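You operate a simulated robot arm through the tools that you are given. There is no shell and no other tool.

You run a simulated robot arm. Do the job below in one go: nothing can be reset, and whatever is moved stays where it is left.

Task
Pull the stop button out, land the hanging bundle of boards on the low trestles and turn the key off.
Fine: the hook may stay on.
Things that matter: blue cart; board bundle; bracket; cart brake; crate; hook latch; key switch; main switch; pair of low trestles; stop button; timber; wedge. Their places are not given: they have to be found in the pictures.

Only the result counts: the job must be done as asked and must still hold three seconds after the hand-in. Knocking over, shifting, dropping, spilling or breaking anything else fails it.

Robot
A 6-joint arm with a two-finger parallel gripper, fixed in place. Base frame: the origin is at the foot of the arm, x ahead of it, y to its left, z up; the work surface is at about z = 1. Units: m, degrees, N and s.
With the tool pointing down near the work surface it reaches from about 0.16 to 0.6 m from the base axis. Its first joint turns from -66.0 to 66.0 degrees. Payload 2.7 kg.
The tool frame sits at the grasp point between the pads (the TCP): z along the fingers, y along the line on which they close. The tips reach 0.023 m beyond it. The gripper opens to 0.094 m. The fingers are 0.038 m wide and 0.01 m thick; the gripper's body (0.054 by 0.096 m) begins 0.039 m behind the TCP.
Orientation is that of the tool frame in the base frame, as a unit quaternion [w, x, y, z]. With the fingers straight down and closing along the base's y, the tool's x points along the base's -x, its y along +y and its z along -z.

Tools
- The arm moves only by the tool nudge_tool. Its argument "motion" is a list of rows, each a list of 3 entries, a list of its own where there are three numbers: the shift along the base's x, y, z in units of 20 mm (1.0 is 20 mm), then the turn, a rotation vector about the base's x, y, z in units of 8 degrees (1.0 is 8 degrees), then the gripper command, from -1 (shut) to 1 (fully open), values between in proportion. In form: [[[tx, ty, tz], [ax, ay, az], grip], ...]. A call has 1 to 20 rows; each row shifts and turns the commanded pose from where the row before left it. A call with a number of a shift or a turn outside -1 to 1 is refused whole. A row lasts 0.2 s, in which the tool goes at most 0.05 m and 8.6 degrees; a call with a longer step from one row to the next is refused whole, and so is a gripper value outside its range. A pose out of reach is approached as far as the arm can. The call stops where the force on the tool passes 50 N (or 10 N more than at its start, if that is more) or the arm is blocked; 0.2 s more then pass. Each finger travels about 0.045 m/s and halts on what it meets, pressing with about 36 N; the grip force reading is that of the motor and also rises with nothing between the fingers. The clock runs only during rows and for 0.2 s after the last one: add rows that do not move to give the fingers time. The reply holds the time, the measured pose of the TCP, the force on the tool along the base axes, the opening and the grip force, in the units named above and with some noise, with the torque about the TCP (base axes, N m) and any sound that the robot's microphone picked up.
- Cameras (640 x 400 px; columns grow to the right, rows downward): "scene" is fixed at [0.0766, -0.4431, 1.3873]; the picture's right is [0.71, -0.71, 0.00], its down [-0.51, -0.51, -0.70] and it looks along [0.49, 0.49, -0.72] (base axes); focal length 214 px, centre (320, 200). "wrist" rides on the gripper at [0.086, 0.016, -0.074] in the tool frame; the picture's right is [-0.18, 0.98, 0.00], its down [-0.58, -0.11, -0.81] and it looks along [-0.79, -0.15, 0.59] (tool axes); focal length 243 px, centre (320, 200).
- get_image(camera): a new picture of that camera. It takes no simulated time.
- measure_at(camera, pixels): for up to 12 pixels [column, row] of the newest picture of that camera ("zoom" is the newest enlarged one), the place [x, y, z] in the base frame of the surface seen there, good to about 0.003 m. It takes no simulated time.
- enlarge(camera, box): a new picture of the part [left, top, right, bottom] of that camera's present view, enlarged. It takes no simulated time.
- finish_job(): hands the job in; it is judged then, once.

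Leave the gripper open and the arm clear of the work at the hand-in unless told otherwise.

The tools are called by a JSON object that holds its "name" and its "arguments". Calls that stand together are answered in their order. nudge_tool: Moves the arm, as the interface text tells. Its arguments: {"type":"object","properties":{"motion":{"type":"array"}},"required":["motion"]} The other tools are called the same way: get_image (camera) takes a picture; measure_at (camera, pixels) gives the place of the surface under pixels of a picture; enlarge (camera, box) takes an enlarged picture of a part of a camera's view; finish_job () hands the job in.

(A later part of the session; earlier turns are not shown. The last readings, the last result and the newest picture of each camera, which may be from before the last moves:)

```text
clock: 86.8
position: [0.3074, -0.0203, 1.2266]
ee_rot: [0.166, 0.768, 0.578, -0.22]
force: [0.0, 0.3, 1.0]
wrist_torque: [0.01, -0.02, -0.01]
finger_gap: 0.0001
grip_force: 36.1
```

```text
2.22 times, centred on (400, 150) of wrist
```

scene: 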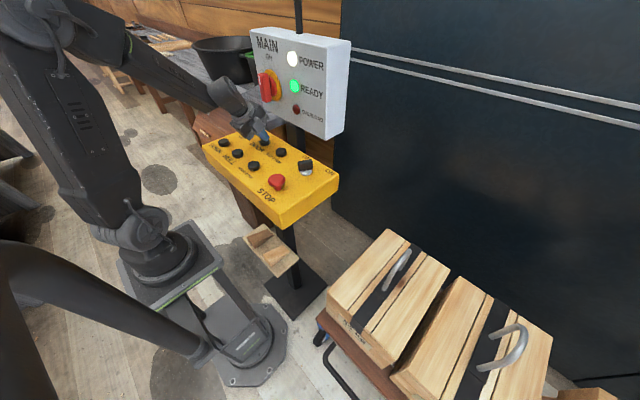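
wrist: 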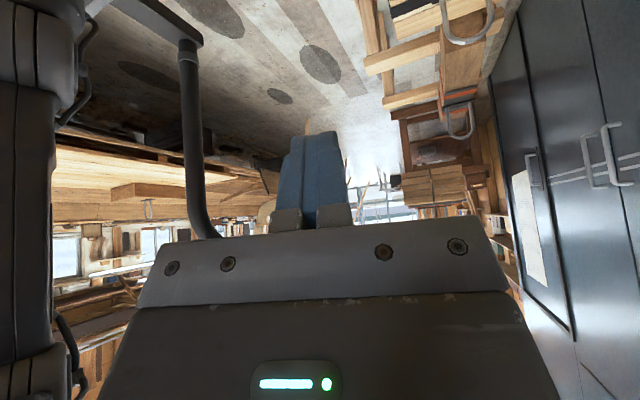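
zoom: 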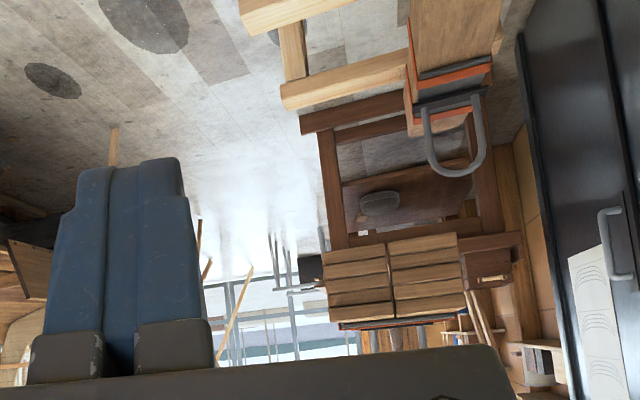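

The bundle's end is now nicely visible. I measure its edges.

{"name": "measure_at", "arguments": {"camera": "zoom", "pixels": [[326, 258], [330, 300], [455, 240], [462, 285], [390, 250], [400, 300], [335, 318], [465, 305], [460, 260], [328, 275], [395, 340], [420, 340]]}}

```text
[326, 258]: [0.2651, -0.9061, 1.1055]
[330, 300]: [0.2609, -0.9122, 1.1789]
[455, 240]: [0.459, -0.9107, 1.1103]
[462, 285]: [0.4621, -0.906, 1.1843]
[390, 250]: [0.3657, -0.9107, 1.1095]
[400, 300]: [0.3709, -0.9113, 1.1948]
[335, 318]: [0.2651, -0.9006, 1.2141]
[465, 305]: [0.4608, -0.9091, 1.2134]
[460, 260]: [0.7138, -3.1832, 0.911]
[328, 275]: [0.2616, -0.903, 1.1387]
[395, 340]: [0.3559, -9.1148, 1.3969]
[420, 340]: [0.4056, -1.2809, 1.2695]
```

Left edge 0.261, right edge 0.462: it overshot by about 0.055 m (timber face at 0.466). HULL for about 1.1 s should bring it back to centre ≈0.30. I go upright over HULL (0.302,0.138).

{"name": "nudge_tool", "arguments": {"motion": [[[0, 0.9, 0], [0, 0, 1], -1], [[0, 1, 0], [0, 0, 1], -1], [[0, 1, 0], [1, 0, 0], -1], [[0, 1, 0], [1, 0, 0], -1], [[0, 1, 0], [1, 0, 0], -1], [[0, 1, 0], [1, 0, 0], -1], [[-0.27, 1, -0.83], [0, 0, 0], -1], [[0, 1, -1], [0, 0, 0], -1], [[0, 0, -1], [0, 0, 0], -1], [[0, 0, -1], [0, 0, 0], -1], [[0, 0, -1], [0, 0, 0], -1], [[0, 0, -1], [0, 0, 0], -1], [[0, 0, -1], [0, 0, 0], -1], [[0, 0, -1], [0, 0, 0], -1], [[0, 0, -1], [0, 0, 0], -1], [[0, 0, 0], [0, 0, 0], -1]]}}

{"name": "enlarge", "arguments": {"camera": "scene", "box": [190, 90, 320, 190]}}

```text
clock: 90.2
position: [0.3023, 0.137, 1.0488]
ee_rot: [0.0, 0.708, 0.706, -0.001]
force: [0.2, 0.0, 0.2]
wrist_torque: [-0.01, 0.03, 0.0]
finger_gap: 0.0001
grip_force: 36.4
```

```text
4.00 times, centred on (255, 140) of scene
```

zoom: 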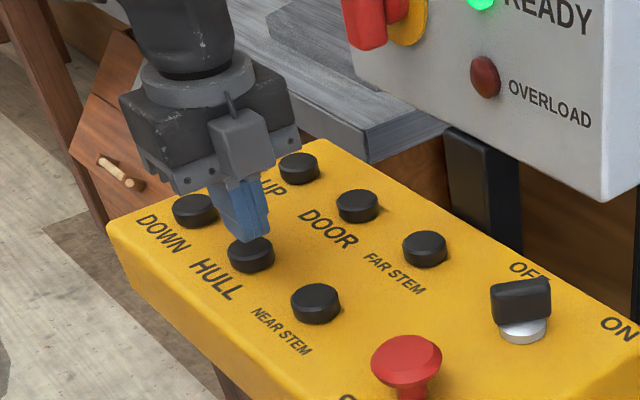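

Over HULL. I press with 5 hold rows (~1.1 s) and release, then go to look.

{"name": "nudge_tool", "arguments": {"motion": [[[0, 0, -0.25], [0, 0, 0], -1], [[0, 0, -0.25], [0, 0, 0], -1], [[0, 0, -0.28], [0, 0, 0], -1], [[0, 0, 0], [0, 0, 0], -1], [[0, 0, 0], [0, 0, 0], -1], [[0, 0, 0], [0, 0, 0], -1], [[0, 0, 0], [0, 0, 0], -1], [[0, 0, 0], [0, 0, 0], -1], [[0, 0, 0.5], [0, 0, 0], -1], [[0, 0, 1], [0, 0, 0], -1]]}}

{"name": "nudge_tool", "arguments": {"motion": [[[0, 0, 1], [0, 0, 0], -1], [[0, 0, 1], [0, 0, 0], -1], [[0, 0, 1], [0, 0, 0], -1], [[0, -1, 1], [0, 0, 0], -1], [[0, -1, 1], [0, 0, 0], -1], [[0, -1, 1], [0, 0, 0], -1], [[0, -1, 1], [0, 0, 0], -1], [[0, -1, 1], [0, 0, 0], -1], [[0, -1, 0], [-1, 0, 0], -1], [[0, -1, 0], [-1, 0, 0], -1], [[0, -1, 0], [-1, 0, 0], -1], [[0, 0, 0], [-1, 0, 0], -1], [[0, 0, 0], [0, 0, -1], -1], [[0, 0, 0], [0, 0, -1], -1], [[0, 0, 0], [0, 0, 0], -1]]}}

{"name": "get_image", "arguments": {"camera": "wrist"}}

{"name": "enlarge", "arguments": {"camera": "wrist", "box": [280, 60, 520, 240]}}

```text
clock: 92.4
position: [0.3009, 0.1361, 1.0646]
ee_rot: [0.001, 0.707, 0.707, 0.0]
force: [-0.7, 0.8, 0.3]
wrist_torque: [-0.01, 0.0, 0.03]
finger_gap: 0.0
grip_force: 36.0
heard: click
```

```text
clock: 95.6
position: [0.3003, -0.0226, 1.2235]
ee_rot: [0.166, 0.768, 0.578, -0.221]
force: [-0.4, -0.4, 0.5]
wrist_torque: [-0.02, -0.02, -0.02]
finger_gap: 0.0
grip_force: 36.1
```

```text
taken
```

wrist: 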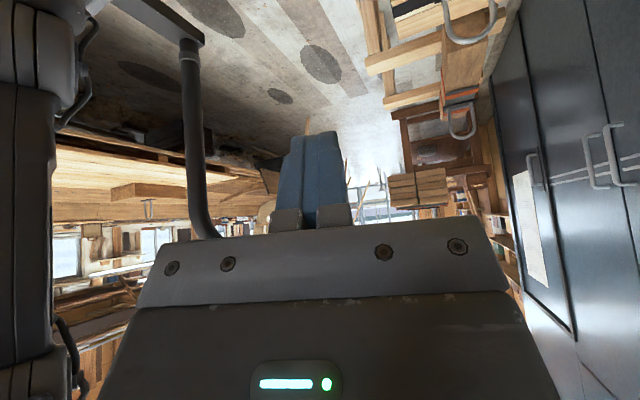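

```text
2.22 times, centred on (400, 150) of wrist
```

zoom: 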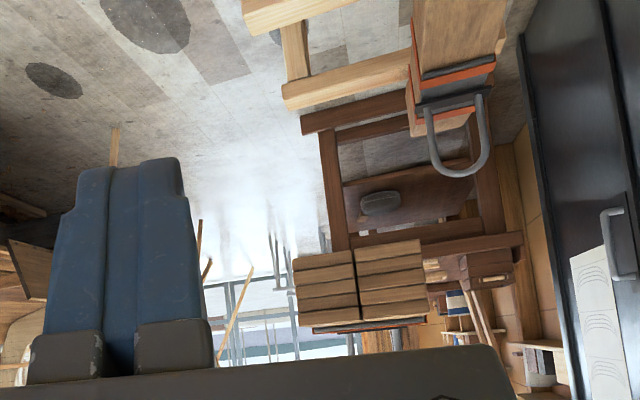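

{"name": "measure_at", "arguments": {"camera": "zoom", "pixels": [[296, 262], [300, 305], [418, 245], [426, 285], [355, 252], [360, 300], [303, 320], [427, 310], [297, 275], [420, 262], [350, 280], [400, 280]]}}

```text
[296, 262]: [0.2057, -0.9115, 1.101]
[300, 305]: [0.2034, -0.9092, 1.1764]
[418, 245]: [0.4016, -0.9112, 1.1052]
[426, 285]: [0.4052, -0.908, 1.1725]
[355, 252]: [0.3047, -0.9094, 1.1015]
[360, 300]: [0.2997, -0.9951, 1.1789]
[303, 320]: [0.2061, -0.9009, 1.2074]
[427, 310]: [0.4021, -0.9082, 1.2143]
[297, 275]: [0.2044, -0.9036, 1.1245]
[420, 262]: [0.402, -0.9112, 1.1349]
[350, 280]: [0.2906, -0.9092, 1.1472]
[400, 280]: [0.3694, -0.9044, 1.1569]
```

Now x 0.203–0.404 (centre 0.304), near end y≈-0.91: right over the free strip. I double-check trestle bars and timber edges from this same view.

{"name": "measure_at", "arguments": {"camera": "zoom", "pixels": [[290, 93], [400, 68], [285, 102], [245, 15], [320, 5], [412, 40], [412, 100], [410, 130], [300, 85], [420, 125], [460, 175], [480, 80]]}}

{"name": "measure_at", "arguments": {"camera": "wrist", "pixels": [[370, 60], [366, 68], [435, 48], [400, 5], [440, 40], [385, 100], [430, 90], [445, 60], [470, 50], [410, 20]]}}

```text
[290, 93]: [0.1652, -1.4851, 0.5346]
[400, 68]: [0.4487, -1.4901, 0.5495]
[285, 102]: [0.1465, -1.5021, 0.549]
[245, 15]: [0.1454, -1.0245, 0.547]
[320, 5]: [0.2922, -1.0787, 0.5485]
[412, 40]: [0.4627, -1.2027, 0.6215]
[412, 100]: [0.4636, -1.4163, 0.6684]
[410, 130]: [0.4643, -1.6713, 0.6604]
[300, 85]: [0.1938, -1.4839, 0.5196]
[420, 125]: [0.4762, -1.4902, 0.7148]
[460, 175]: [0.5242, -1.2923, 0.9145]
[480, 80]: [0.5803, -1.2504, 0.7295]
```

```text
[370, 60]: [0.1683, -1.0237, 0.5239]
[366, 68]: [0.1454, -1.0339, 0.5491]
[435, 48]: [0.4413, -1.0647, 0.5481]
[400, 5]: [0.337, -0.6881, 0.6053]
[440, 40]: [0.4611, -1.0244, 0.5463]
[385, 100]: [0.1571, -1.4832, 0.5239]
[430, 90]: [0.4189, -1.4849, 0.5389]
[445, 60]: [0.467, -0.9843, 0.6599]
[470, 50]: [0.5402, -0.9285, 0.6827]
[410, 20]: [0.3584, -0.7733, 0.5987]
```

Everything lines up: bars at y -1.02…-1.08 and -1.485…-1.54, timber's face at x≈0.463. Now DOWN at (0.300,0.226): I go upright above it.

{"name": "nudge_tool", "arguments": {"motion": [[[0, 1, 0], [0, 0, 1], -1], [[0, 1, 0], [0, 0, 1], -1], [[0, 1, 0], [1, 0, 0], -1], [[0, 1, 0], [1, 0, 0], -1], [[0, 1, 0], [1, 0, 0], -1], [[0, 1, 0], [1, 0, 0], -1], [[0, 1, 0], [0, 0, 0], -1], [[0, 1, -0.7], [0, 0, 0], -1], [[0, 1, -1], [0, 0, 0], -1], [[0, 1, -1], [0, 0, 0], -1], [[0, 1, -1], [0, 0, 0], -1], [[0, 1, -1], [0, 0, 0], -1], [[0, 0.4, -1], [0, 0, 0], -1], [[0, 0, -1], [0, 0, 0], -1], [[0, 0, -1], [0, 0, 0], -1], [[0, 0, -1], [0, 0, 0], -1], [[0, 0, 0], [0, 0, 0], -1]]}}

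{"name": "enlarge", "arguments": {"camera": "scene", "box": [180, 90, 310, 190]}}

{"name": "get_image", "arguments": {"camera": "wrist"}}

```text
clock: 99.2
position: [0.3009, 0.2247, 1.0487]
ee_rot: [0.0, 0.707, 0.707, 0.0]
force: [-0.5, 0.1, -0.2]
wrist_torque: [-0.03, 0.02, 0.0]
finger_gap: 0.0
grip_force: 36.0
```

```text
4.00 times, centred on (245, 140) of scene
```

zoom: 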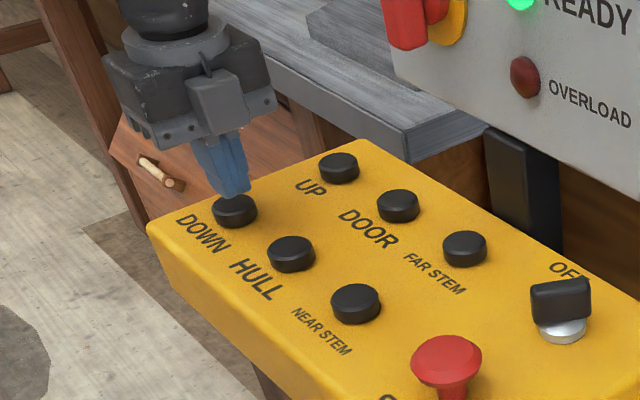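

```text
taken
```

wrist: 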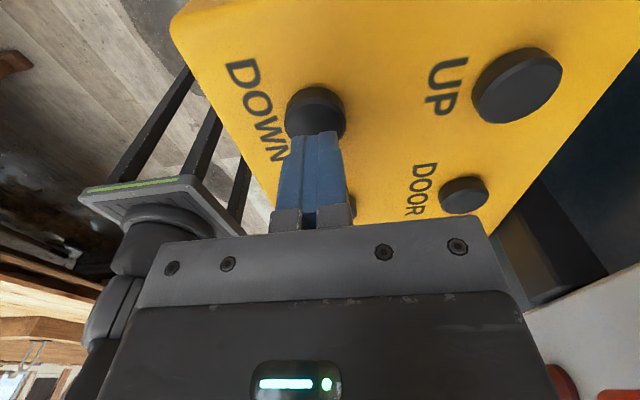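

Above DOWN. First a short press (6 hold rows, ~1.3 s) to calibrate the hoist speed, then look.

{"name": "nudge_tool", "arguments": {"motion": [[[0, 0, -0.25], [0, 0, 0], -1], [[0, 0, -0.25], [0, 0, 0], -1], [[0, 0, -0.28], [0, 0, 0], -1], [[0, 0, 0], [0, 0, 0], -1], [[0, 0, 0], [0, 0, 0], -1], [[0, 0, 0], [0, 0, 0], -1], [[0, 0, 0], [0, 0, 0], -1], [[0, 0, 0], [0, 0, 0], -1], [[0, 0, 0], [0, 0, 0], -1], [[0, 0, 0.5], [0, 0, 0], -1], [[0, 0, 1], [0, 0, 0], -1]]}}

{"name": "nudge_tool", "arguments": {"motion": [[[0, -1, 1], [0, 0, 0], -1], [[0, -1, 1], [0, 0, 0], -1], [[0, -1, 1], [0, 0, 0], -1], [[0, -1, 1], [0, 0, 0], -1], [[0, -1, 1], [0, 0, 0], -1], [[0, -1, 1], [0, 0, 0], -1], [[0, -1, 1], [0, 0, 0], -1], [[0, -1, 1], [0, 0, 0], -1], [[0, -1, 0], [-1, 0, 0], -1], [[0, -1, 0], [-1, 0, 0], -1], [[0, -1, 0], [-1, 0, 0], -1], [[0, -1, 0], [-1, 0, 0], -1], [[0, 0, 0], [0, 0, -1], -1], [[0, 0, 0], [0, 0, -1], -1], [[0, 0, 0], [0, 0, 0], -1]]}}

{"name": "get_image", "arguments": {"camera": "wrist"}}

{"name": "enlarge", "arguments": {"camera": "wrist", "box": [280, 60, 520, 240]}}

```text
clock: 101.6
position: [0.3008, 0.2235, 1.064]
ee_rot: [-0.001, 0.707, 0.708, -0.001]
force: [-0.6, -1.0, -0.1]
wrist_torque: [-0.03, 0.01, 0.01]
finger_gap: 0.0
grip_force: 35.8
heard: click
```

```text
clock: 104.8
position: [0.3022, -0.0156, 1.2237]
ee_rot: [0.166, 0.768, 0.578, -0.22]
force: [-0.1, 0.0, 0.4]
wrist_torque: [0.03, 0.03, -0.03]
finger_gap: 0.0
grip_force: 36.2
```

```text
taken
```

wrist: 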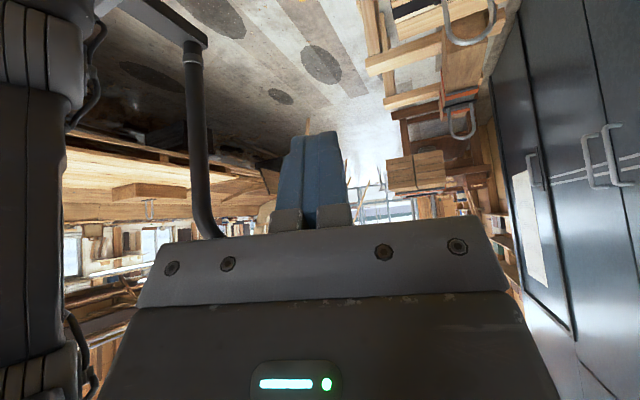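

```text
2.22 times, centred on (400, 150) of wrist
```

zoom: 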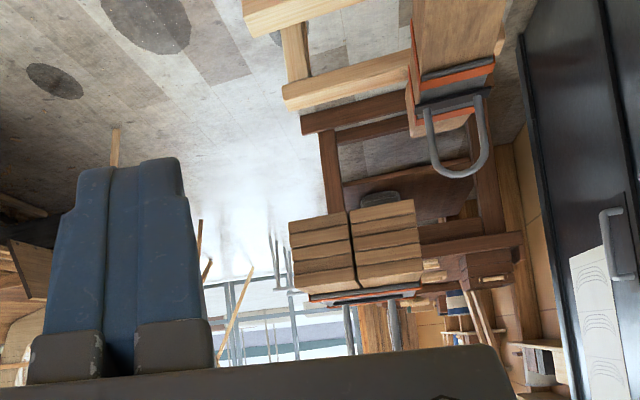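

{"name": "measure_at", "arguments": {"camera": "zoom", "pixels": [[291, 224], [410, 203], [350, 215], [296, 285], [422, 275], [350, 245], [400, 240], [360, 288], [320, 222], [385, 210]]}}

```text
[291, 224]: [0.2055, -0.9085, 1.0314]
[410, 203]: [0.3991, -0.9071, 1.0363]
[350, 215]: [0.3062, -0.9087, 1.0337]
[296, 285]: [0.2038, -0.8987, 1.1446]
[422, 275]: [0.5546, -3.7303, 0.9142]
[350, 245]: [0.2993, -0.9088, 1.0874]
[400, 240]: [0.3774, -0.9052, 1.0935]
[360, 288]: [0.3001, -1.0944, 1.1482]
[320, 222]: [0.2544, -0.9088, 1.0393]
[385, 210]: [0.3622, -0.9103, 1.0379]
```

DOWN lowered it 0.070 m (bottom now z≈1.030), still level. Remaining to the bars ≈0.48 m. Next press: 13 hold rows (expected up to ~0.30 m).

{"name": "nudge_tool", "arguments": {"motion": [[[0, 1, 0], [0, 0, 1], -1], [[0, 1, 0], [0, 0, 1], -1], [[0, 1, 0], [1, 0, 0], -1], [[0, 1, 0], [1, 0, 0], -1], [[0, 1, 0], [1, 0, 0], -1], [[0, 1, 0], [1, 0, 0], -1], [[0, 1, 0], [0, 0, 0], -1], [[-0.05, 1, -0.7], [0, 0, 0], -1], [[0, 1, -1], [0, 0, 0], -1], [[0, 1, -1], [0, 0, 0], -1], [[0, 1, -1], [0, 0, 0], -1], [[0, 1, -1], [0, 0, 0], -1], [[0, 0.05, -1], [0, 0, 0], -1], [[0, 0, -1], [0, 0, 0], -1], [[0, 0, -1], [0, 0, 0], -1], [[0, 0, -1], [0, 0, 0], -1], [[0, 0, 0], [0, 0, 0], -1]]}}

```text
clock: 108.4
position: [0.3019, 0.2257, 1.0494]
ee_rot: [0.0, 0.707, 0.707, 0.0]
force: [-0.2, 0.0, 0.3]
wrist_torque: [0.0, -0.01, -0.02]
finger_gap: 0.0003
grip_force: 36.2
```

Over DOWN again. I press with 13 hold rows, release, and then go to look.

{"name": "nudge_tool", "arguments": {"motion": [[[0, 0, -0.25], [0, 0, 0], -1], [[0, 0, -0.25], [0, 0, 0], -1], [[0, 0, -0.29], [0, 0, 0], -1], [[0, 0, 0], [0, 0, 0], -1], [[0, 0, 0], [0, 0, 0], -1], [[0, 0, 0], [0, 0, 0], -1], [[0, 0, 0], [0, 0, 0], -1], [[0, 0, 0], [0, 0, 0], -1], [[0, 0, 0], [0, 0, 0], -1], [[0, 0, 0], [0, 0, 0], -1], [[0, 0, 0], [0, 0, 0], -1], [[0, 0, 0], [0, 0, 0], -1], [[0, 0, 0], [0, 0, 0], -1], [[0, 0, 0], [0, 0, 0], -1], [[0, 0, 0], [0, 0, 0], -1], [[0, 0, 0], [0, 0, 0], -1], [[0, 0, 0.5], [0, 0, 0], -1], [[0, 0, 1], [0, 0, 0], -1]]}}

{"name": "nudge_tool", "arguments": {"motion": [[[0, -1, 1], [0, 0, 0], -1], [[0, -1, 1], [0, 0, 0], -1], [[0, -1, 1], [0, 0, 0], -1], [[0, -1, 1], [0, 0, 0], -1], [[0, -1, 1], [0, 0, 0], -1], [[0, -1, 1], [0, 0, 0], -1], [[0, -1, 1], [0, 0, 0], -1], [[0, -1, 1], [0, 0, 0], -1], [[0, -1, 0], [-1, 0, 0], -1], [[0, -1, 0], [-1, 0, 0], -1], [[0, -1, 0], [-1, 0, 0], -1], [[0, -1, 0], [-1, 0, 0], -1], [[0, 0, 0], [0, 0, -1], -1], [[0, 0, 0], [0, 0, -1], -1], [[0, 0, 0], [0, 0, 0], -1]]}}

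{"name": "get_image", "arguments": {"camera": "wrist"}}

{"name": "enlarge", "arguments": {"camera": "wrist", "box": [280, 20, 520, 200]}}

```text
clock: 112.2
position: [0.3, 0.2256, 1.0647]
ee_rot: [-0.001, 0.708, 0.706, 0.0]
force: [-1.0, -0.8, -0.1]
wrist_torque: [-0.01, -0.02, 0.0]
finger_gap: 0.0
grip_force: 36.0
heard: click
```

```text
clock: 115.4
position: [0.302, -0.0147, 1.2239]
ee_rot: [0.165, 0.769, 0.578, -0.22]
force: [0.0, 0.0, -0.6]
wrist_torque: [-0.03, -0.03, 0.01]
finger_gap: 0.0
grip_force: 36.1
```

```text
taken
```

wrist: 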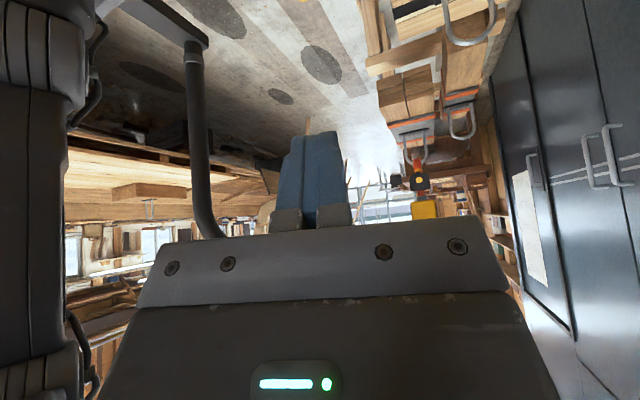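

```text
2.22 times, centred on (400, 110) of wrist
```

zoom: 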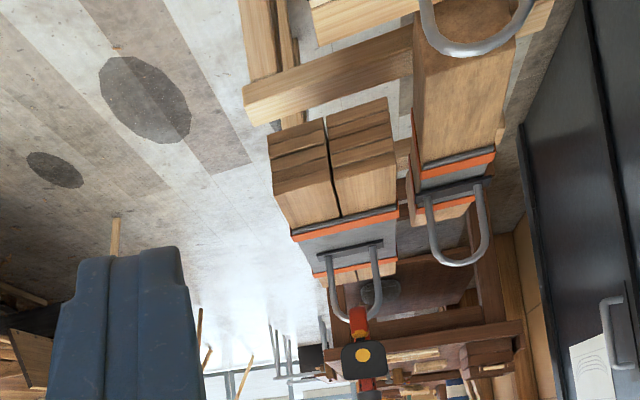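

The bundle, its straps, U-lug and hook with latch block are now visible. I measure the heights.

{"name": "measure_at", "arguments": {"camera": "zoom", "pixels": [[268, 140], [323, 120], [385, 100], [278, 190], [335, 175], [393, 160], [300, 200], [390, 190], [290, 235], [340, 245], [395, 275], [362, 355]]}}

```text
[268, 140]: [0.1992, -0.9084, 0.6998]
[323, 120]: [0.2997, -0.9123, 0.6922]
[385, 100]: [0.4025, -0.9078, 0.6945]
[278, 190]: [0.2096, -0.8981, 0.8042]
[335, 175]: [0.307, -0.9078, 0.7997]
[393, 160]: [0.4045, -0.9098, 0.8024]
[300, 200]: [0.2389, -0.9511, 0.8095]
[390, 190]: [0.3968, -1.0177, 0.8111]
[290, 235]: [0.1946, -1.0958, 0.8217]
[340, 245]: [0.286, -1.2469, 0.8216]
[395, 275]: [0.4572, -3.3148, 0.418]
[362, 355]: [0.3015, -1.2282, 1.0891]
```

Bottom now at z≈0.695, top 0.808, x 0.20–0.404, y end -0.908. Remaining ≈0.145 m. Next press: 7 hold rows (~0.095 m expected).

{"name": "nudge_tool", "arguments": {"motion": [[[0, 1, 0], [0, 0, 1], -1], [[0, 1, 0], [0, 0, 1], -1], [[0, 1, 0], [1, 0, 0], -1], [[0, 1, 0], [1, 0, 0], -1], [[0, 1, 0], [1, 0, 0], -1], [[0, 1, 0], [1, 0, 0], -1], [[0, 1, 0], [0, 0, 0], -1], [[-0.05, 1, -0.7], [0, 0, 0], -1], [[0, 1, -1], [0, 0, 0], -1], [[0, 1, -1], [0, 0, 0], -1], [[0, 1, -1], [0, 0, 0], -1], [[0, 1, -1], [0, 0, 0], -1], [[0, 0, -1], [0, 0, 0], -1], [[0, 0, -1], [0, 0, 0], -1], [[0, 0, -1], [0, 0, 0], -1], [[0, 0, -1], [0, 0, 0], -1], [[0, 0, 0], [0, 0, 0], -1]]}}

{"name": "nudge_tool", "arguments": {"motion": [[[0, 0, -0.25], [0, 0, 0], -1], [[0, 0, -0.25], [0, 0, 0], -1], [[0, 0, -0.29], [0, 0, 0], -1], [[0, 0, 0], [0, 0, 0], -1], [[0, 0, 0], [0, 0, 0], -1], [[0, 0, 0], [0, 0, 0], -1], [[0, 0, 0], [0, 0, 0], -1], [[0, 0, 0], [0, 0, 0], -1], [[0, 0, 0], [0, 0, 0], -1], [[0, 0, 0], [0, 0, 0], -1], [[0, 0, 0.5], [0, 0, 0], -1], [[0, 0, 1], [0, 0, 0], -1]]}}

{"name": "nudge_tool", "arguments": {"motion": [[[0, -1, 1], [0, 0, 0], -1], [[0, -1, 1], [0, 0, 0], -1], [[0, -1, 1], [0, 0, 0], -1], [[0, -1, 1], [0, 0, 0], -1], [[0, -1, 1], [0, 0, 0], -1], [[0, -1, 1], [0, 0, 0], -1], [[0, -1, 1], [0, 0, 0], -1], [[0, -1, 1], [0, 0, 0], -1], [[0, -1, 0], [-1, 0, 0], -1], [[0, -1, 0], [-1, 0, 0], -1], [[0, -1, 0], [-1, 0, 0], -1], [[0, -1, 0], [-1, 0, 0], -1], [[0, 0, 0], [0, 0, -1], -1], [[0, 0, 0], [0, 0, -1], -1], [[0, 0, 0], [0, 0, 0], -1]]}}

{"name": "get_image", "arguments": {"camera": "wrist"}}

{"name": "enlarge", "arguments": {"camera": "wrist", "box": [280, 20, 520, 200]}}

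```text
clock: 119.0
position: [0.2999, 0.2251, 1.0508]
ee_rot: [0.0, 0.707, 0.707, 0.001]
force: [-0.5, 0.6, -0.4]
wrist_torque: [-0.02, -0.02, 0.0]
finger_gap: 0.0
grip_force: 36.3
```

```text
clock: 121.6
position: [0.2992, 0.2255, 1.0644]
ee_rot: [0.001, 0.707, 0.707, 0.0]
force: [0.4, -0.4, -0.1]
wrist_torque: [-0.02, -0.01, -0.01]
finger_gap: 0.0
grip_force: 36.4
heard: click
```

```text
clock: 124.8
position: [0.2994, -0.0149, 1.225]
ee_rot: [0.166, 0.768, 0.578, -0.22]
force: [0.9, -0.8, 0.5]
wrist_torque: [-0.02, 0.0, 0.03]
finger_gap: 0.0
grip_force: 35.5
```

```text
taken
```

wrist: 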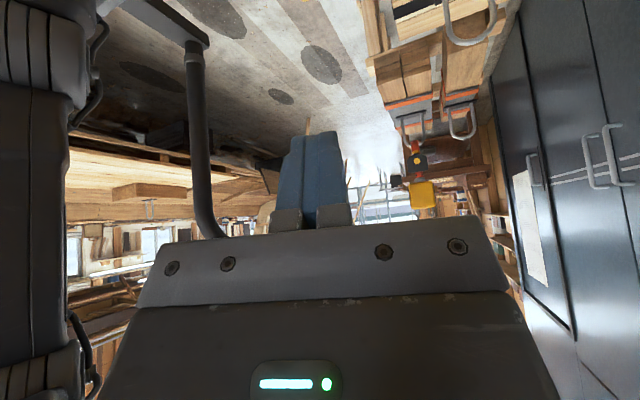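

```text
2.22 times, centred on (400, 110) of wrist
```

zoom: 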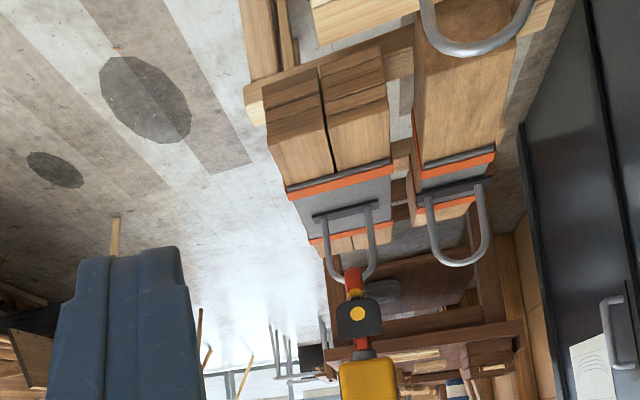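

{"name": "measure_at", "arguments": {"camera": "zoom", "pixels": [[265, 88], [320, 68], [378, 48], [270, 135], [328, 118], [385, 100], [300, 170], [380, 150], [340, 210], [357, 315], [370, 375], [350, 280]]}}

```text
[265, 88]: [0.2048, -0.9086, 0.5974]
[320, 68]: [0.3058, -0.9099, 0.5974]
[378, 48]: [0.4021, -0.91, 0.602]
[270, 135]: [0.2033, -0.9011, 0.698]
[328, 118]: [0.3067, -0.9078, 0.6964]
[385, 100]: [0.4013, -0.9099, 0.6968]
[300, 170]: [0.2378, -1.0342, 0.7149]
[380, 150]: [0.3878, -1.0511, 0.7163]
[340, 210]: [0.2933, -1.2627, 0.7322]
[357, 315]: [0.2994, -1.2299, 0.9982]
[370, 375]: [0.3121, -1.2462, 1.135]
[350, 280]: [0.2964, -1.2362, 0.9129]
```

Bottom ≈0.597; ~0.045 m left. Next: a gentle press with 5 hold rows (~0.048 m), which should just land it.

{"name": "nudge_tool", "arguments": {"motion": [[[0, 1, 0], [0, 0, 1], -1], [[0, 1, 0], [0, 0, 1], -1], [[0, 1, 0], [1, 0, 0], -1], [[0, 1, 0], [1, 0, 0], -1], [[0, 1, 0], [1, 0, 0], -1], [[0, 1, 0], [1, 0, 0], -1], [[0, 1, 0], [0, 0, 0], -1], [[0.03, 1, -0.75], [0, 0, 0], -1], [[0, 1, -1], [0, 0, 0], -1], [[0, 1, -1], [0, 0, 0], -1], [[0, 1, -1], [0, 0, 0], -1], [[0, 1, -1], [0, 0, 0], -1], [[0, 0, -1], [0, 0, 0], -1], [[0, 0, -1], [0, 0, 0], -1], [[0, 0, -1], [0, 0, 0], -1], [[0, 0, -1], [0, 0, 0], -1], [[0, 0, 0], [0, 0, 0], -1]]}}

{"name": "nudge_tool", "arguments": {"motion": [[[0, 0, -0.25], [0, 0, 0], -1], [[0, 0, -0.25], [0, 0, 0], -1], [[0, 0, -0.29], [0, 0, 0], -1], [[0, 0, 0], [0, 0, 0], -1], [[0, 0, 0], [0, 0, 0], -1], [[0, 0, 0], [0, 0, 0], -1], [[0, 0, 0], [0, 0, 0], -1], [[0, 0, 0], [0, 0, 0], -1], [[0, 0, 0.5], [0, 0, 0], -1], [[0, 0, 1], [0, 0, 0], -1]]}}

{"name": "nudge_tool", "arguments": {"motion": [[[0, -1, 1], [0, 0, 0], -1], [[0, -1, 1], [0, 0, 0], -1], [[0, -1, 1], [0, 0, 0], -1], [[0, -1, 1], [0, 0, 0], -1], [[0, -1, 1], [0, 0, 0], -1], [[0, -1, 1], [0, 0, 0], -1], [[0, -1, 1], [0, 0, 0], -1], [[0, -1, 1], [0, 0, 0], -1], [[0, -1, 0], [-1, 0, 0], -1], [[0, -1, 0], [-1, 0, 0], -1], [[0, -1, 0], [-1, 0, 0], -1], [[0, -1, 0], [-1, 0, 0], -1], [[0, 0, 0], [0, 0, -1], -1], [[0, 0, 0], [0, 0, -1], -1], [[0, 0, 0], [0, 0, 0], -1]]}}

{"name": "get_image", "arguments": {"camera": "wrist"}}

{"name": "enlarge", "arguments": {"camera": "wrist", "box": [280, 0, 520, 180]}}

```text
clock: 128.4
position: [0.2986, 0.2258, 1.0487]
ee_rot: [0.0, 0.707, 0.707, 0.001]
force: [0.2, -0.6, -0.5]
wrist_torque: [0.06, 0.0, -0.01]
finger_gap: 0.0
grip_force: 35.6
```

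```text
clock: 130.6
position: [0.2996, 0.2251, 1.064]
ee_rot: [0.0, 0.707, 0.707, -0.001]
force: [0.4, -0.6, -0.5]
wrist_torque: [0.02, -0.02, -0.02]
finger_gap: 0.0
grip_force: 35.8
heard: click
```

```text
clock: 133.8
position: [0.3008, -0.0134, 1.2233]
ee_rot: [0.165, 0.769, 0.577, -0.22]
force: [-0.3, -0.8, -0.8]
wrist_torque: [-0.03, -0.01, 0.0]
finger_gap: 0.0001
grip_force: 36.5
```

```text
taken
```

wrist: 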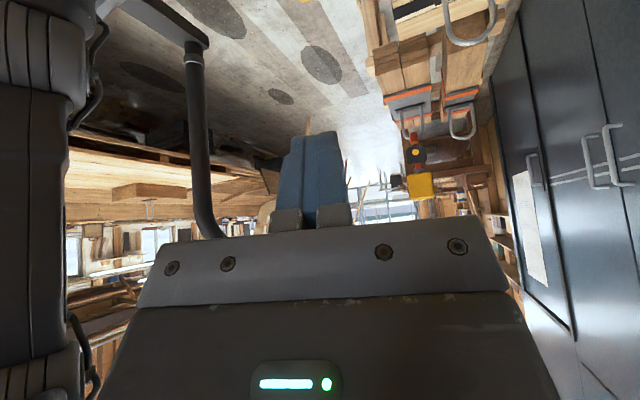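

```text
2.22 times, centred on (400, 90) of wrist
```

zoom: 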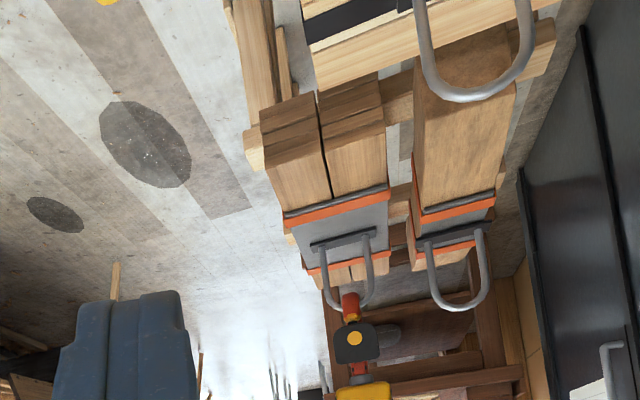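

{"name": "measure_at", "arguments": {"camera": "zoom", "pixels": [[262, 112], [318, 93], [376, 75], [268, 160], [326, 142], [382, 124], [295, 195], [375, 175], [340, 240], [355, 338], [360, 390], [350, 305]]}}

```text
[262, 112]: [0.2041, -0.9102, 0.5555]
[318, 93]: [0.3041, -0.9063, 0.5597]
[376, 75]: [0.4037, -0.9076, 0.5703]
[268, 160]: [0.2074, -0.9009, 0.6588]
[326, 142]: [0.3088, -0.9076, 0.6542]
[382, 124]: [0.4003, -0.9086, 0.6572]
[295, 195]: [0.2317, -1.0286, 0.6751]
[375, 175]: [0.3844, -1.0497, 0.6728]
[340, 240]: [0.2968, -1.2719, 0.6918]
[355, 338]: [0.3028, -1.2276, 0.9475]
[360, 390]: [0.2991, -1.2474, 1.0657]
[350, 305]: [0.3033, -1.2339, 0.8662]
```

The bundle is essentially down: bottom ≈0.553, and the hook block dropped 50 mm versus the bundle's 40 mm. To be sure the load is off the rope, one more short DOWN press (4 hold rows, ~0.03 m of slack), then compare.

{"name": "nudge_tool", "arguments": {"motion": [[[0, 1, 0], [0, 0, 1], -1], [[0, 1, 0], [0, 0, 1], -1], [[0, 1, 0], [1, 0, 0], -1], [[0, 1, 0], [1, 0, 0], -1], [[0, 1, 0], [1, 0, 0], -1], [[0, 1, 0], [1, 0, 0], -1], [[0, 1, 0], [0, 0, 0], -1], [[0, 1, -0.7], [0, 0, 0], -1], [[0, 1, -1], [0, 0, 0], -1], [[0, 1, -1], [0, 0, 0], -1], [[0, 1, -1], [0, 0, 0], -1], [[0, 1, -1], [0, 0, 0], -1], [[0, -0.05, -1], [0, 0, 0], -1], [[0, 0, -1], [0, 0, 0], -1], [[0, 0, -1], [0, 0, 0], -1], [[0, 0, -1], [0, 0, 0], -1], [[0, 0, 0], [0, 0, 0], -1]]}}

{"name": "nudge_tool", "arguments": {"motion": [[[0, 0, -0.25], [0, 0, 0], -1], [[0, 0, -0.25], [0, 0, 0], -1], [[0, 0, -0.29], [0, 0, 0], -1], [[0, 0, 0], [0, 0, 0], -1], [[0, 0, 0], [0, 0, 0], -1], [[0, 0, 0], [0, 0, 0], -1], [[0, 0, 0], [0, 0, 0], -1], [[0, 0, 0.5], [0, 0, 0], -1], [[0, 0, 1], [0, 0, 0], -1]]}}

{"name": "nudge_tool", "arguments": {"motion": [[[0, -1, 1], [0, 0, 0], -1], [[0, -1, 1], [0, 0, 0], -1], [[0, -1, 1], [0, 0, 0], -1], [[0, -1, 1], [0, 0, 0], -1], [[0, -1, 1], [0, 0, 0], -1], [[0, -1, 1], [0, 0, 0], -1], [[0, -1, 1], [0, 0, 0], -1], [[0, -1, 1], [0, 0, 0], -1], [[0, -1, 0], [-1, 0, 0], -1], [[0, -1, 0], [-1, 0, 0], -1], [[0, -1, 0], [-1, 0, 0], -1], [[0, -1, 0], [-1, 0, 0], -1], [[0, 0, 0], [0, 0, -1], -1], [[0, 0, 0], [0, 0, -1], -1], [[0, 0, 0], [0, 0, 0], -1]]}}

{"name": "get_image", "arguments": {"camera": "wrist"}}

{"name": "enlarge", "arguments": {"camera": "wrist", "box": [280, 0, 520, 180]}}

```text
clock: 137.4
position: [0.3, 0.225, 1.0491]
ee_rot: [0.0, 0.707, 0.707, 0.0]
force: [0.2, 0.6, 0.0]
wrist_torque: [0.01, 0.01, -0.02]
finger_gap: 0.0
grip_force: 36.0
```

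```text
clock: 139.4
position: [0.2994, 0.2237, 1.0628]
ee_rot: [-0.001, 0.707, 0.707, -0.001]
force: [0.2, 0.1, -0.2]
wrist_torque: [0.0, 0.01, -0.01]
finger_gap: 0.0001
grip_force: 35.8
heard: click
```

```text
clock: 142.6
position: [0.3004, -0.0154, 1.2238]
ee_rot: [0.166, 0.768, 0.579, -0.22]
force: [0.2, -1.2, -0.5]
wrist_torque: [0.01, -0.02, 0.0]
finger_gap: 0.0001
grip_force: 35.8
```

```text
taken
```

wrist: 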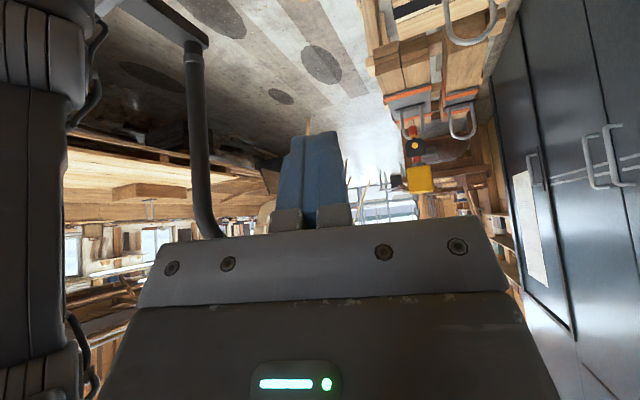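

```text
2.22 times, centred on (400, 90) of wrist
```

zoom: 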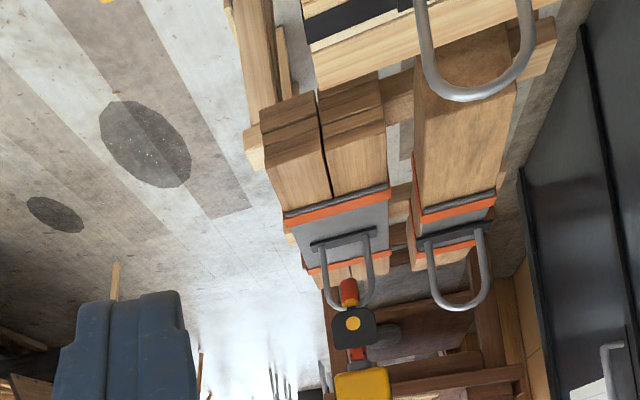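

The bundle's picture is unchanged while the hook block dropped further: it has landed and the rope is slack. Next, the key. I measure quickly for confirmation, then move upright above the key with the tool yawed to -45° and fingers half open.

{"name": "measure_at", "arguments": {"camera": "zoom", "pixels": [[262, 112], [318, 93], [376, 75], [295, 195], [375, 175], [340, 240], [353, 325], [360, 380]]}}

{"name": "nudge_tool", "arguments": {"motion": [[[0, 0, 0], [0, 0, 1], -1], [[0, 0, 0], [0, 0, 1], -1], [[0, 0, 0], [1, 0, 0], -1], [[0, 0, 0], [1, 0, 0], -1], [[0, 0, 0], [1, 0, 0], -1], [[0, 0, 0], [1, 0, 0], -1], [[0, 0, 0], [0, 0, 0.94], 0.1], [[0, 0, 0], [0, 0, 0.94], 0.1], [[0.5, -0.5, 0], [0, 0, 0.94], 0.1], [[1, -0.5, 0], [0, 0, 0.94], 0.1], [[1, -0.5, 0], [0, 0, 0.94], 0.1], [[1, -0.5, 0], [0, 0, 0.93], 0.1], [[1, -0.63, 0], [0, 0, 0], 0.1], [[0, 0, -1], [0, 0, 0], 0.1], [[0, 0, -1], [0, 0, 0], 0.1], [[0, 0, 0], [0, 0, 0], 0.1]]}}

{"name": "get_image", "arguments": {"camera": "wrist"}}

{"name": "get_image", "arguments": {"camera": "scene"}}

```text
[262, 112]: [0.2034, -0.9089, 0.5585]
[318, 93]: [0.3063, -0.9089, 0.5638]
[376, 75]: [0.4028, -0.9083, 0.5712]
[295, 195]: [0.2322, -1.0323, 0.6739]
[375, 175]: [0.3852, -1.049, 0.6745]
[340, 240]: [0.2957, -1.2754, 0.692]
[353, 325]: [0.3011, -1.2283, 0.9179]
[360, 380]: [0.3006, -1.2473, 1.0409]
```

```text
clock: 146.0
position: [0.3896, -0.0684, 1.1836]
ee_rot: [0.0, 0.382, 0.924, 0.0]
force: [0.6, 0.0, 0.6]
wrist_torque: [-0.04, 0.04, 0.02]
finger_gap: 0.0518
grip_force: 0.0
```

```text
taken
```

wrist: 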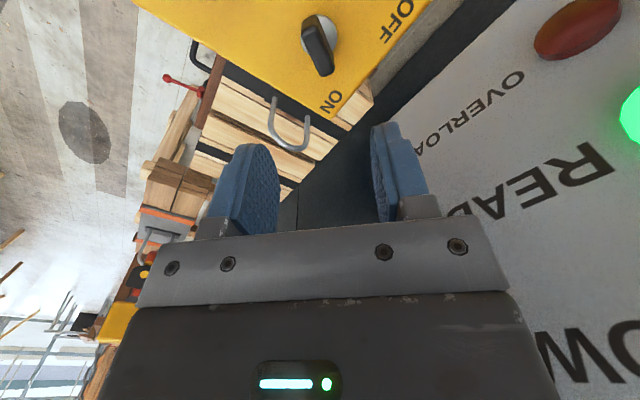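

```text
taken
```

scene: 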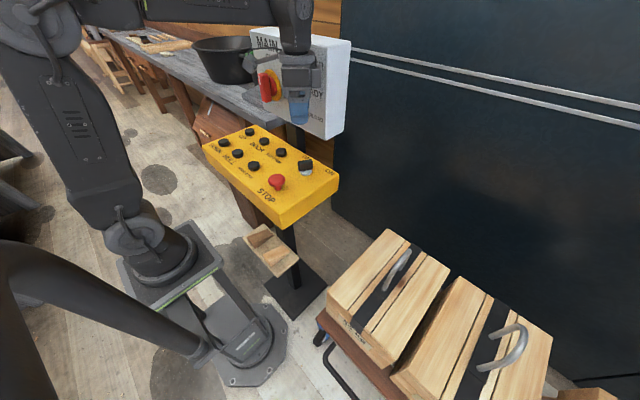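

Confirmed landed (bundle unchanged at z 0.55–0.675; hook block lower by 30 mm). The key is at wrist pixel (320,45). I enlarge and measure its bar.

{"name": "enlarge", "arguments": {"camera": "wrist", "box": [240, 0, 430, 120]}}

```text
3.33 times, centred on (335, 60) of wrist
```

zoom: 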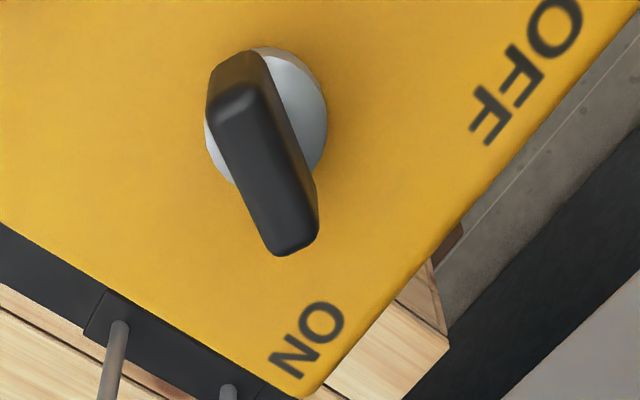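

{"name": "measure_at", "arguments": {"camera": "zoom", "pixels": [[240, 105], [270, 180], [295, 235], [225, 100], [255, 95], [275, 245], [310, 225], [285, 160], [245, 180], [305, 110], [310, 340], [530, 70]]}}

{"name": "measure_at", "arguments": {"camera": "scene", "pixels": [[306, 162], [300, 165], [312, 163], [305, 173], [300, 132], [325, 136], [342, 100], [262, 100]]}}

```text
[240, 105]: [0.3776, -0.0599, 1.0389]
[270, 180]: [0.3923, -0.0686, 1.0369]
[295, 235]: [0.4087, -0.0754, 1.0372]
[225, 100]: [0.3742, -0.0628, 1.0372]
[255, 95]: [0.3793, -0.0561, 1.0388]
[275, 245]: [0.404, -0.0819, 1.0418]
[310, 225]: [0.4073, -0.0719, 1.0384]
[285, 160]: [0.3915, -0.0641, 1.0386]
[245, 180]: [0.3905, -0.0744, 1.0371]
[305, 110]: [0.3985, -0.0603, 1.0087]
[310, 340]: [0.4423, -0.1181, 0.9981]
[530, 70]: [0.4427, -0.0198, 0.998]
```

```text
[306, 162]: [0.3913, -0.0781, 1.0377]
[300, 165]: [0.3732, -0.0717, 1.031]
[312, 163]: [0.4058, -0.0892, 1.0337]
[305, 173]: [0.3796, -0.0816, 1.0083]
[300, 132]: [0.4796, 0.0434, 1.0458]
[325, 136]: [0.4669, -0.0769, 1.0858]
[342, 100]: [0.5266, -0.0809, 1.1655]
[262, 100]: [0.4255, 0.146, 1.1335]
```

The bar's direction is about -30°, centre (0.392,-0.0685), width ≈11 mm, top z≈1.039; box bottom edge z≈1.086 at x≈0.467. I yaw +15° to match, fine-centre, and descend to z≈1.06 to verify.

{"name": "nudge_tool", "arguments": {"motion": [[[0.12, 0, 0], [0, 0, 0.94], 0.1], [[0, 0, 0], [0, 0, 0.93], 0.1], [[0, 0, -1], [0, 0, 0], 0.1], [[0, 0, -1], [0, 0, 0], 0.1], [[0, 0, -1], [0, 0, 0], 0.1], [[0, 0, -1], [0, 0, 0], 0.1], [[0, 0, -1], [0, 0, 0], 0.1], [[0, 0, -1], [0, 0, 0], 0.1], [[0, 0, 0], [0, 0, 0], 0.1]]}}

{"name": "get_image", "arguments": {"camera": "wrist"}}

{"name": "enlarge", "arguments": {"camera": "scene", "box": [230, 80, 370, 200]}}

```text
clock: 148.0
position: [0.3929, -0.0684, 1.0638]
ee_rot: [0.0, 0.258, 0.966, 0.0]
force: [-0.4, -0.6, 0.3]
wrist_torque: [0.01, 0.02, 0.01]
finger_gap: 0.0518
grip_force: 0.1
```

```text
taken
```

wrist: 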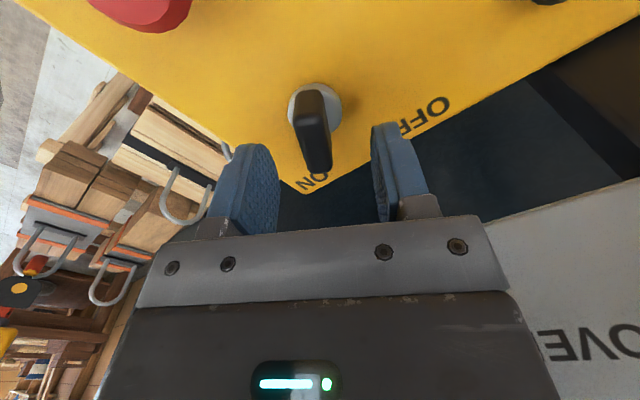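

```text
3.33 times, centred on (300, 140) of scene
```

zoom: 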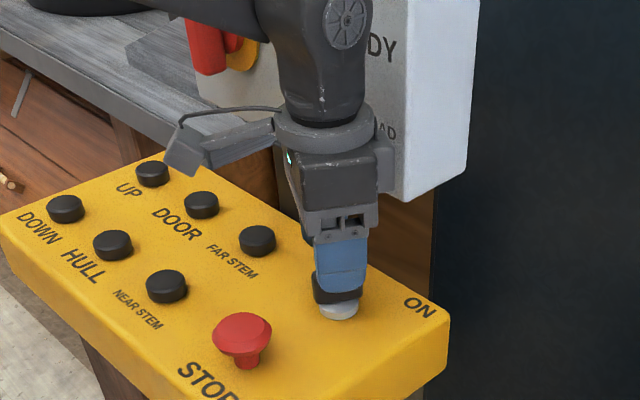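

The fingers straddle the key. I measure the bar's direction more precisely from this close view.

{"name": "measure_at", "arguments": {"camera": "wrist", "pixels": [[309, 98], [313, 120], [318, 145], [322, 165], [300, 120], [325, 120], [306, 150], [329, 150], [340, 105], [293, 105]]}}

{"name": "enlarge", "arguments": {"camera": "wrist", "box": [240, 60, 400, 200]}}

```text
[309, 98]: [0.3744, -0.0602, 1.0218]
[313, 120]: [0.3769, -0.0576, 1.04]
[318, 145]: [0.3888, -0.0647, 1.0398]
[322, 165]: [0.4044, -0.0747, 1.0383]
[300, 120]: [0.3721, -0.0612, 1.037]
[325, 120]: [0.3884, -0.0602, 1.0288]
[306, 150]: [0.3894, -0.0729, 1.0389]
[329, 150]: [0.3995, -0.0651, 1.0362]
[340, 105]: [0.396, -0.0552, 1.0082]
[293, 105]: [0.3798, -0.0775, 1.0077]
```

```text
2.86 times, centred on (320, 130) of wrist
```

zoom: 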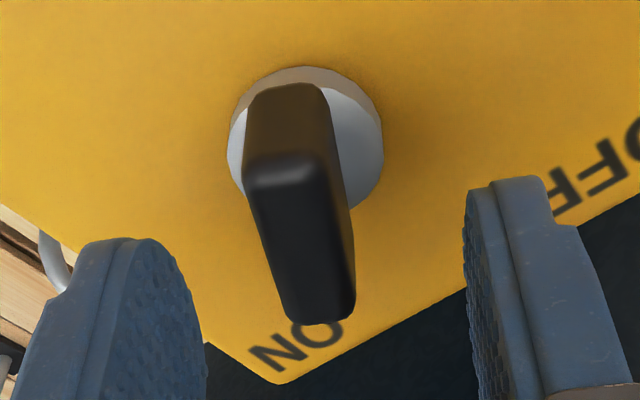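

Bar angle ≈-31°, centre ≈(0.391,-0.068): aligned. I lower to z≈1.039 and close on the key.

{"name": "nudge_tool", "arguments": {"motion": [[[-0.05, 0, -0.65], [0, 0, 0], 0.1], [[0, 0, -0.6], [0, 0, 0], 0.1], [[0, 0, 0], [0, 0, 0], 0.1]]}}

{"name": "nudge_tool", "arguments": {"motion": [[[0, 0, 0], [0, 0, 0], -0.3], [[0, 0, 0], [0, 0, 0], -0.7], [[0, 0, 0], [0, 0, 0], -1], [[0, 0, 0], [0, 0, 0], -1], [[0, 0, 0], [0, 0, 0], -1]]}}

```text
clock: 148.8
position: [0.3913, -0.0691, 1.0397]
ee_rot: [0.0, 0.259, 0.966, 0.0]
force: [0.4, -0.4, 0.3]
wrist_torque: [-0.01, -0.01, -0.02]
finger_gap: 0.0516
grip_force: 0.0
```

```text
clock: 150.0
position: [0.3896, -0.0712, 1.0398]
ee_rot: [-0.002, 0.26, 0.966, -0.002]
force: [-18.8, -30.8, 2.1]
wrist_torque: [0.53, 0.01, -0.02]
finger_gap: 0.0159
grip_force: 44.8
```

Gripped (gap 16 mm) with ~36 N sideways along the closing line; I relieve it by shifting (-1.7,-2.9) mm.

{"name": "nudge_tool", "arguments": {"motion": [[[-0.085, -0.145, 0], [0, 0, 0], -1], [[0, 0, 0], [0, 0, 0], -1]]}}

```text
clock: 150.6
position: [0.3904, -0.0714, 1.0391]
ee_rot: [0.0, 0.258, 0.966, 0.0]
force: [-8.1, -8.8, 6.5]
wrist_torque: [0.32, 1.38, 0.0]
finger_gap: 0.0157
grip_force: 45.5
```

Side force now small. I turn the key counter-clockwise (+z), 3 rows of 8°, and check torque.

{"name": "nudge_tool", "arguments": {"motion": [[[0, 0, 0], [0, 0, 0.8], -1], [[0, 0, 0], [0, 0, 0.8], -1], [[0, 0, 0], [0, 0, 0.8], -1], [[0, 0, 0], [0, 0, 0], -1]]}}

{"name": "get_image", "arguments": {"camera": "scene"}}

```text
clock: 151.6
position: [0.3895, -0.0717, 1.0388]
ee_rot: [0.001, 0.093, 0.996, 0.0]
force: [-6.1, -11.6, 6.8]
wrist_torque: [0.21, 1.42, -0.06]
finger_gap: 0.0162
grip_force: 45.2
```

```text
taken
```

scene: 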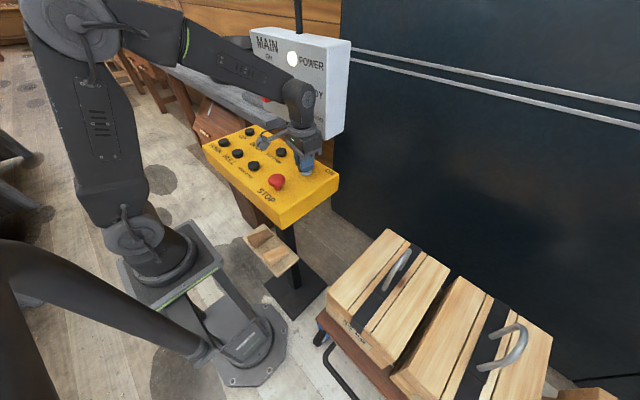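

Turning freely. I continue by another 32° and check again.

{"name": "nudge_tool", "arguments": {"motion": [[[0, 0, 0], [0, 0, 0.8], -1], [[0, 0, 0], [0, 0, 0.8], -1], [[0, 0, 0], [0, 0, 0.8], -1], [[0, 0, 0], [0, 0, 0.8], -1], [[0, 0, 0], [0, 0, 0.8], -1], [[0, 0, 0], [0, 0, 0], -1]]}}

{"name": "get_image", "arguments": {"camera": "scene"}}

{"name": "get_image", "arguments": {"camera": "wrist"}}

```text
clock: 153.0
position: [0.3911, -0.0735, 1.0376]
ee_rot: [0.0, -0.185, 0.983, -0.001]
force: [-7.8, -28.5, -0.9]
wrist_torque: [0.51, -0.81, -0.07]
finger_gap: 0.0161
grip_force: 45.5
```

```text
taken
```

scene: 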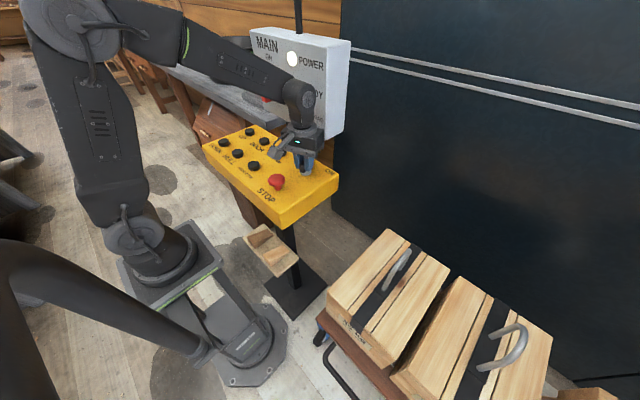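

```text
taken
```

wrist: 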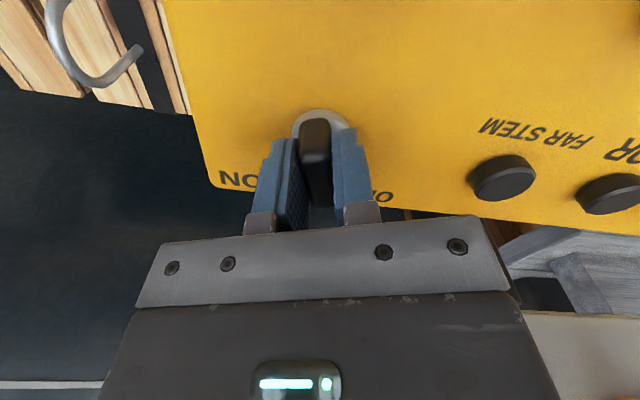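

Now at ψ≈+21° with ~24 N sideways (the key axis is a few mm off my TCP). I relieve by (+1.1,-2.8) mm, then continue turning.

{"name": "nudge_tool", "arguments": {"motion": [[[0.055, -0.14, 0], [0, 0, 0], -1], [[0, 0, 0], [0, 0, 0.5], -1], [[0.02, -0.03, 0], [0, 0, 0.5], -1], [[0, 0, 0], [0, 0, 0], -1]]}}

{"name": "enlarge", "arguments": {"camera": "wrist", "box": [200, 60, 440, 240]}}

```text
clock: 154.0
position: [0.3905, -0.0737, 1.0394]
ee_rot: [-0.001, -0.253, 0.968, 0.001]
force: [-25.1, 4.6, 7.4]
wrist_torque: [-0.3, -0.4, 0.03]
finger_gap: 0.016
grip_force: 45.3
```

```text
2.22 times, centred on (320, 150) of wrist
```

zoom: 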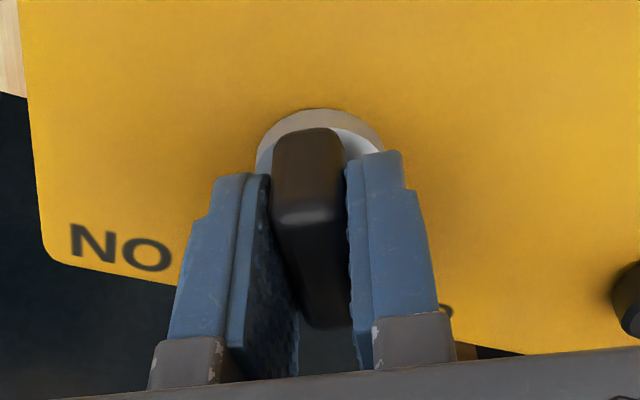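

ψ≈+29°, no end stop yet. I relieve x by -2.4 mm and continue to about +45°.

{"name": "nudge_tool", "arguments": {"motion": [[[-0.12, 0, 0], [0, 0, 0.5], -1], [[0, 0, 0], [0, 0, 0.5], -1], [[0, 0, 0], [0, 0, 0], -1]]}}

{"name": "get_image", "arguments": {"camera": "scene"}}

{"name": "enlarge", "arguments": {"camera": "scene", "box": [240, 30, 360, 200]}}

```text
clock: 154.8
position: [0.3902, -0.0732, 1.0384]
ee_rot: [0.002, -0.318, 0.948, 0.0]
force: [-0.9, 10.5, -3.5]
wrist_torque: [0.8, -0.85, -1.88]
finger_gap: 0.0192
grip_force: 45.5
```

```text
taken
```

scene: 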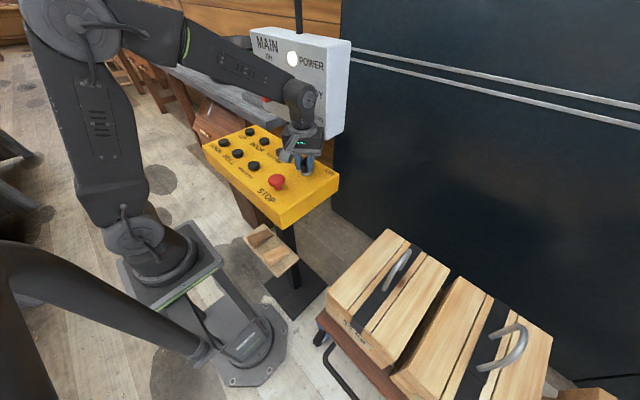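

```text
2.35 times, centred on (300, 115) of scene
```

zoom: 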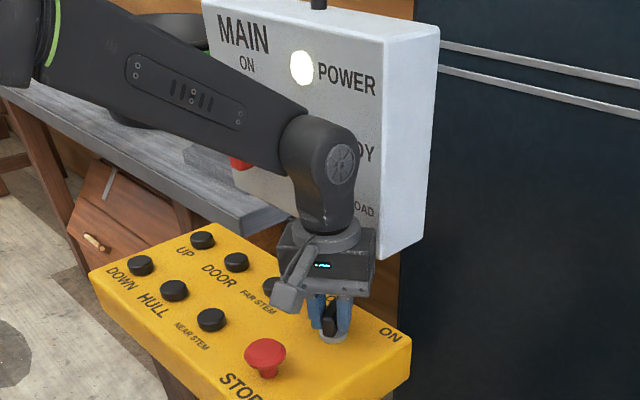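

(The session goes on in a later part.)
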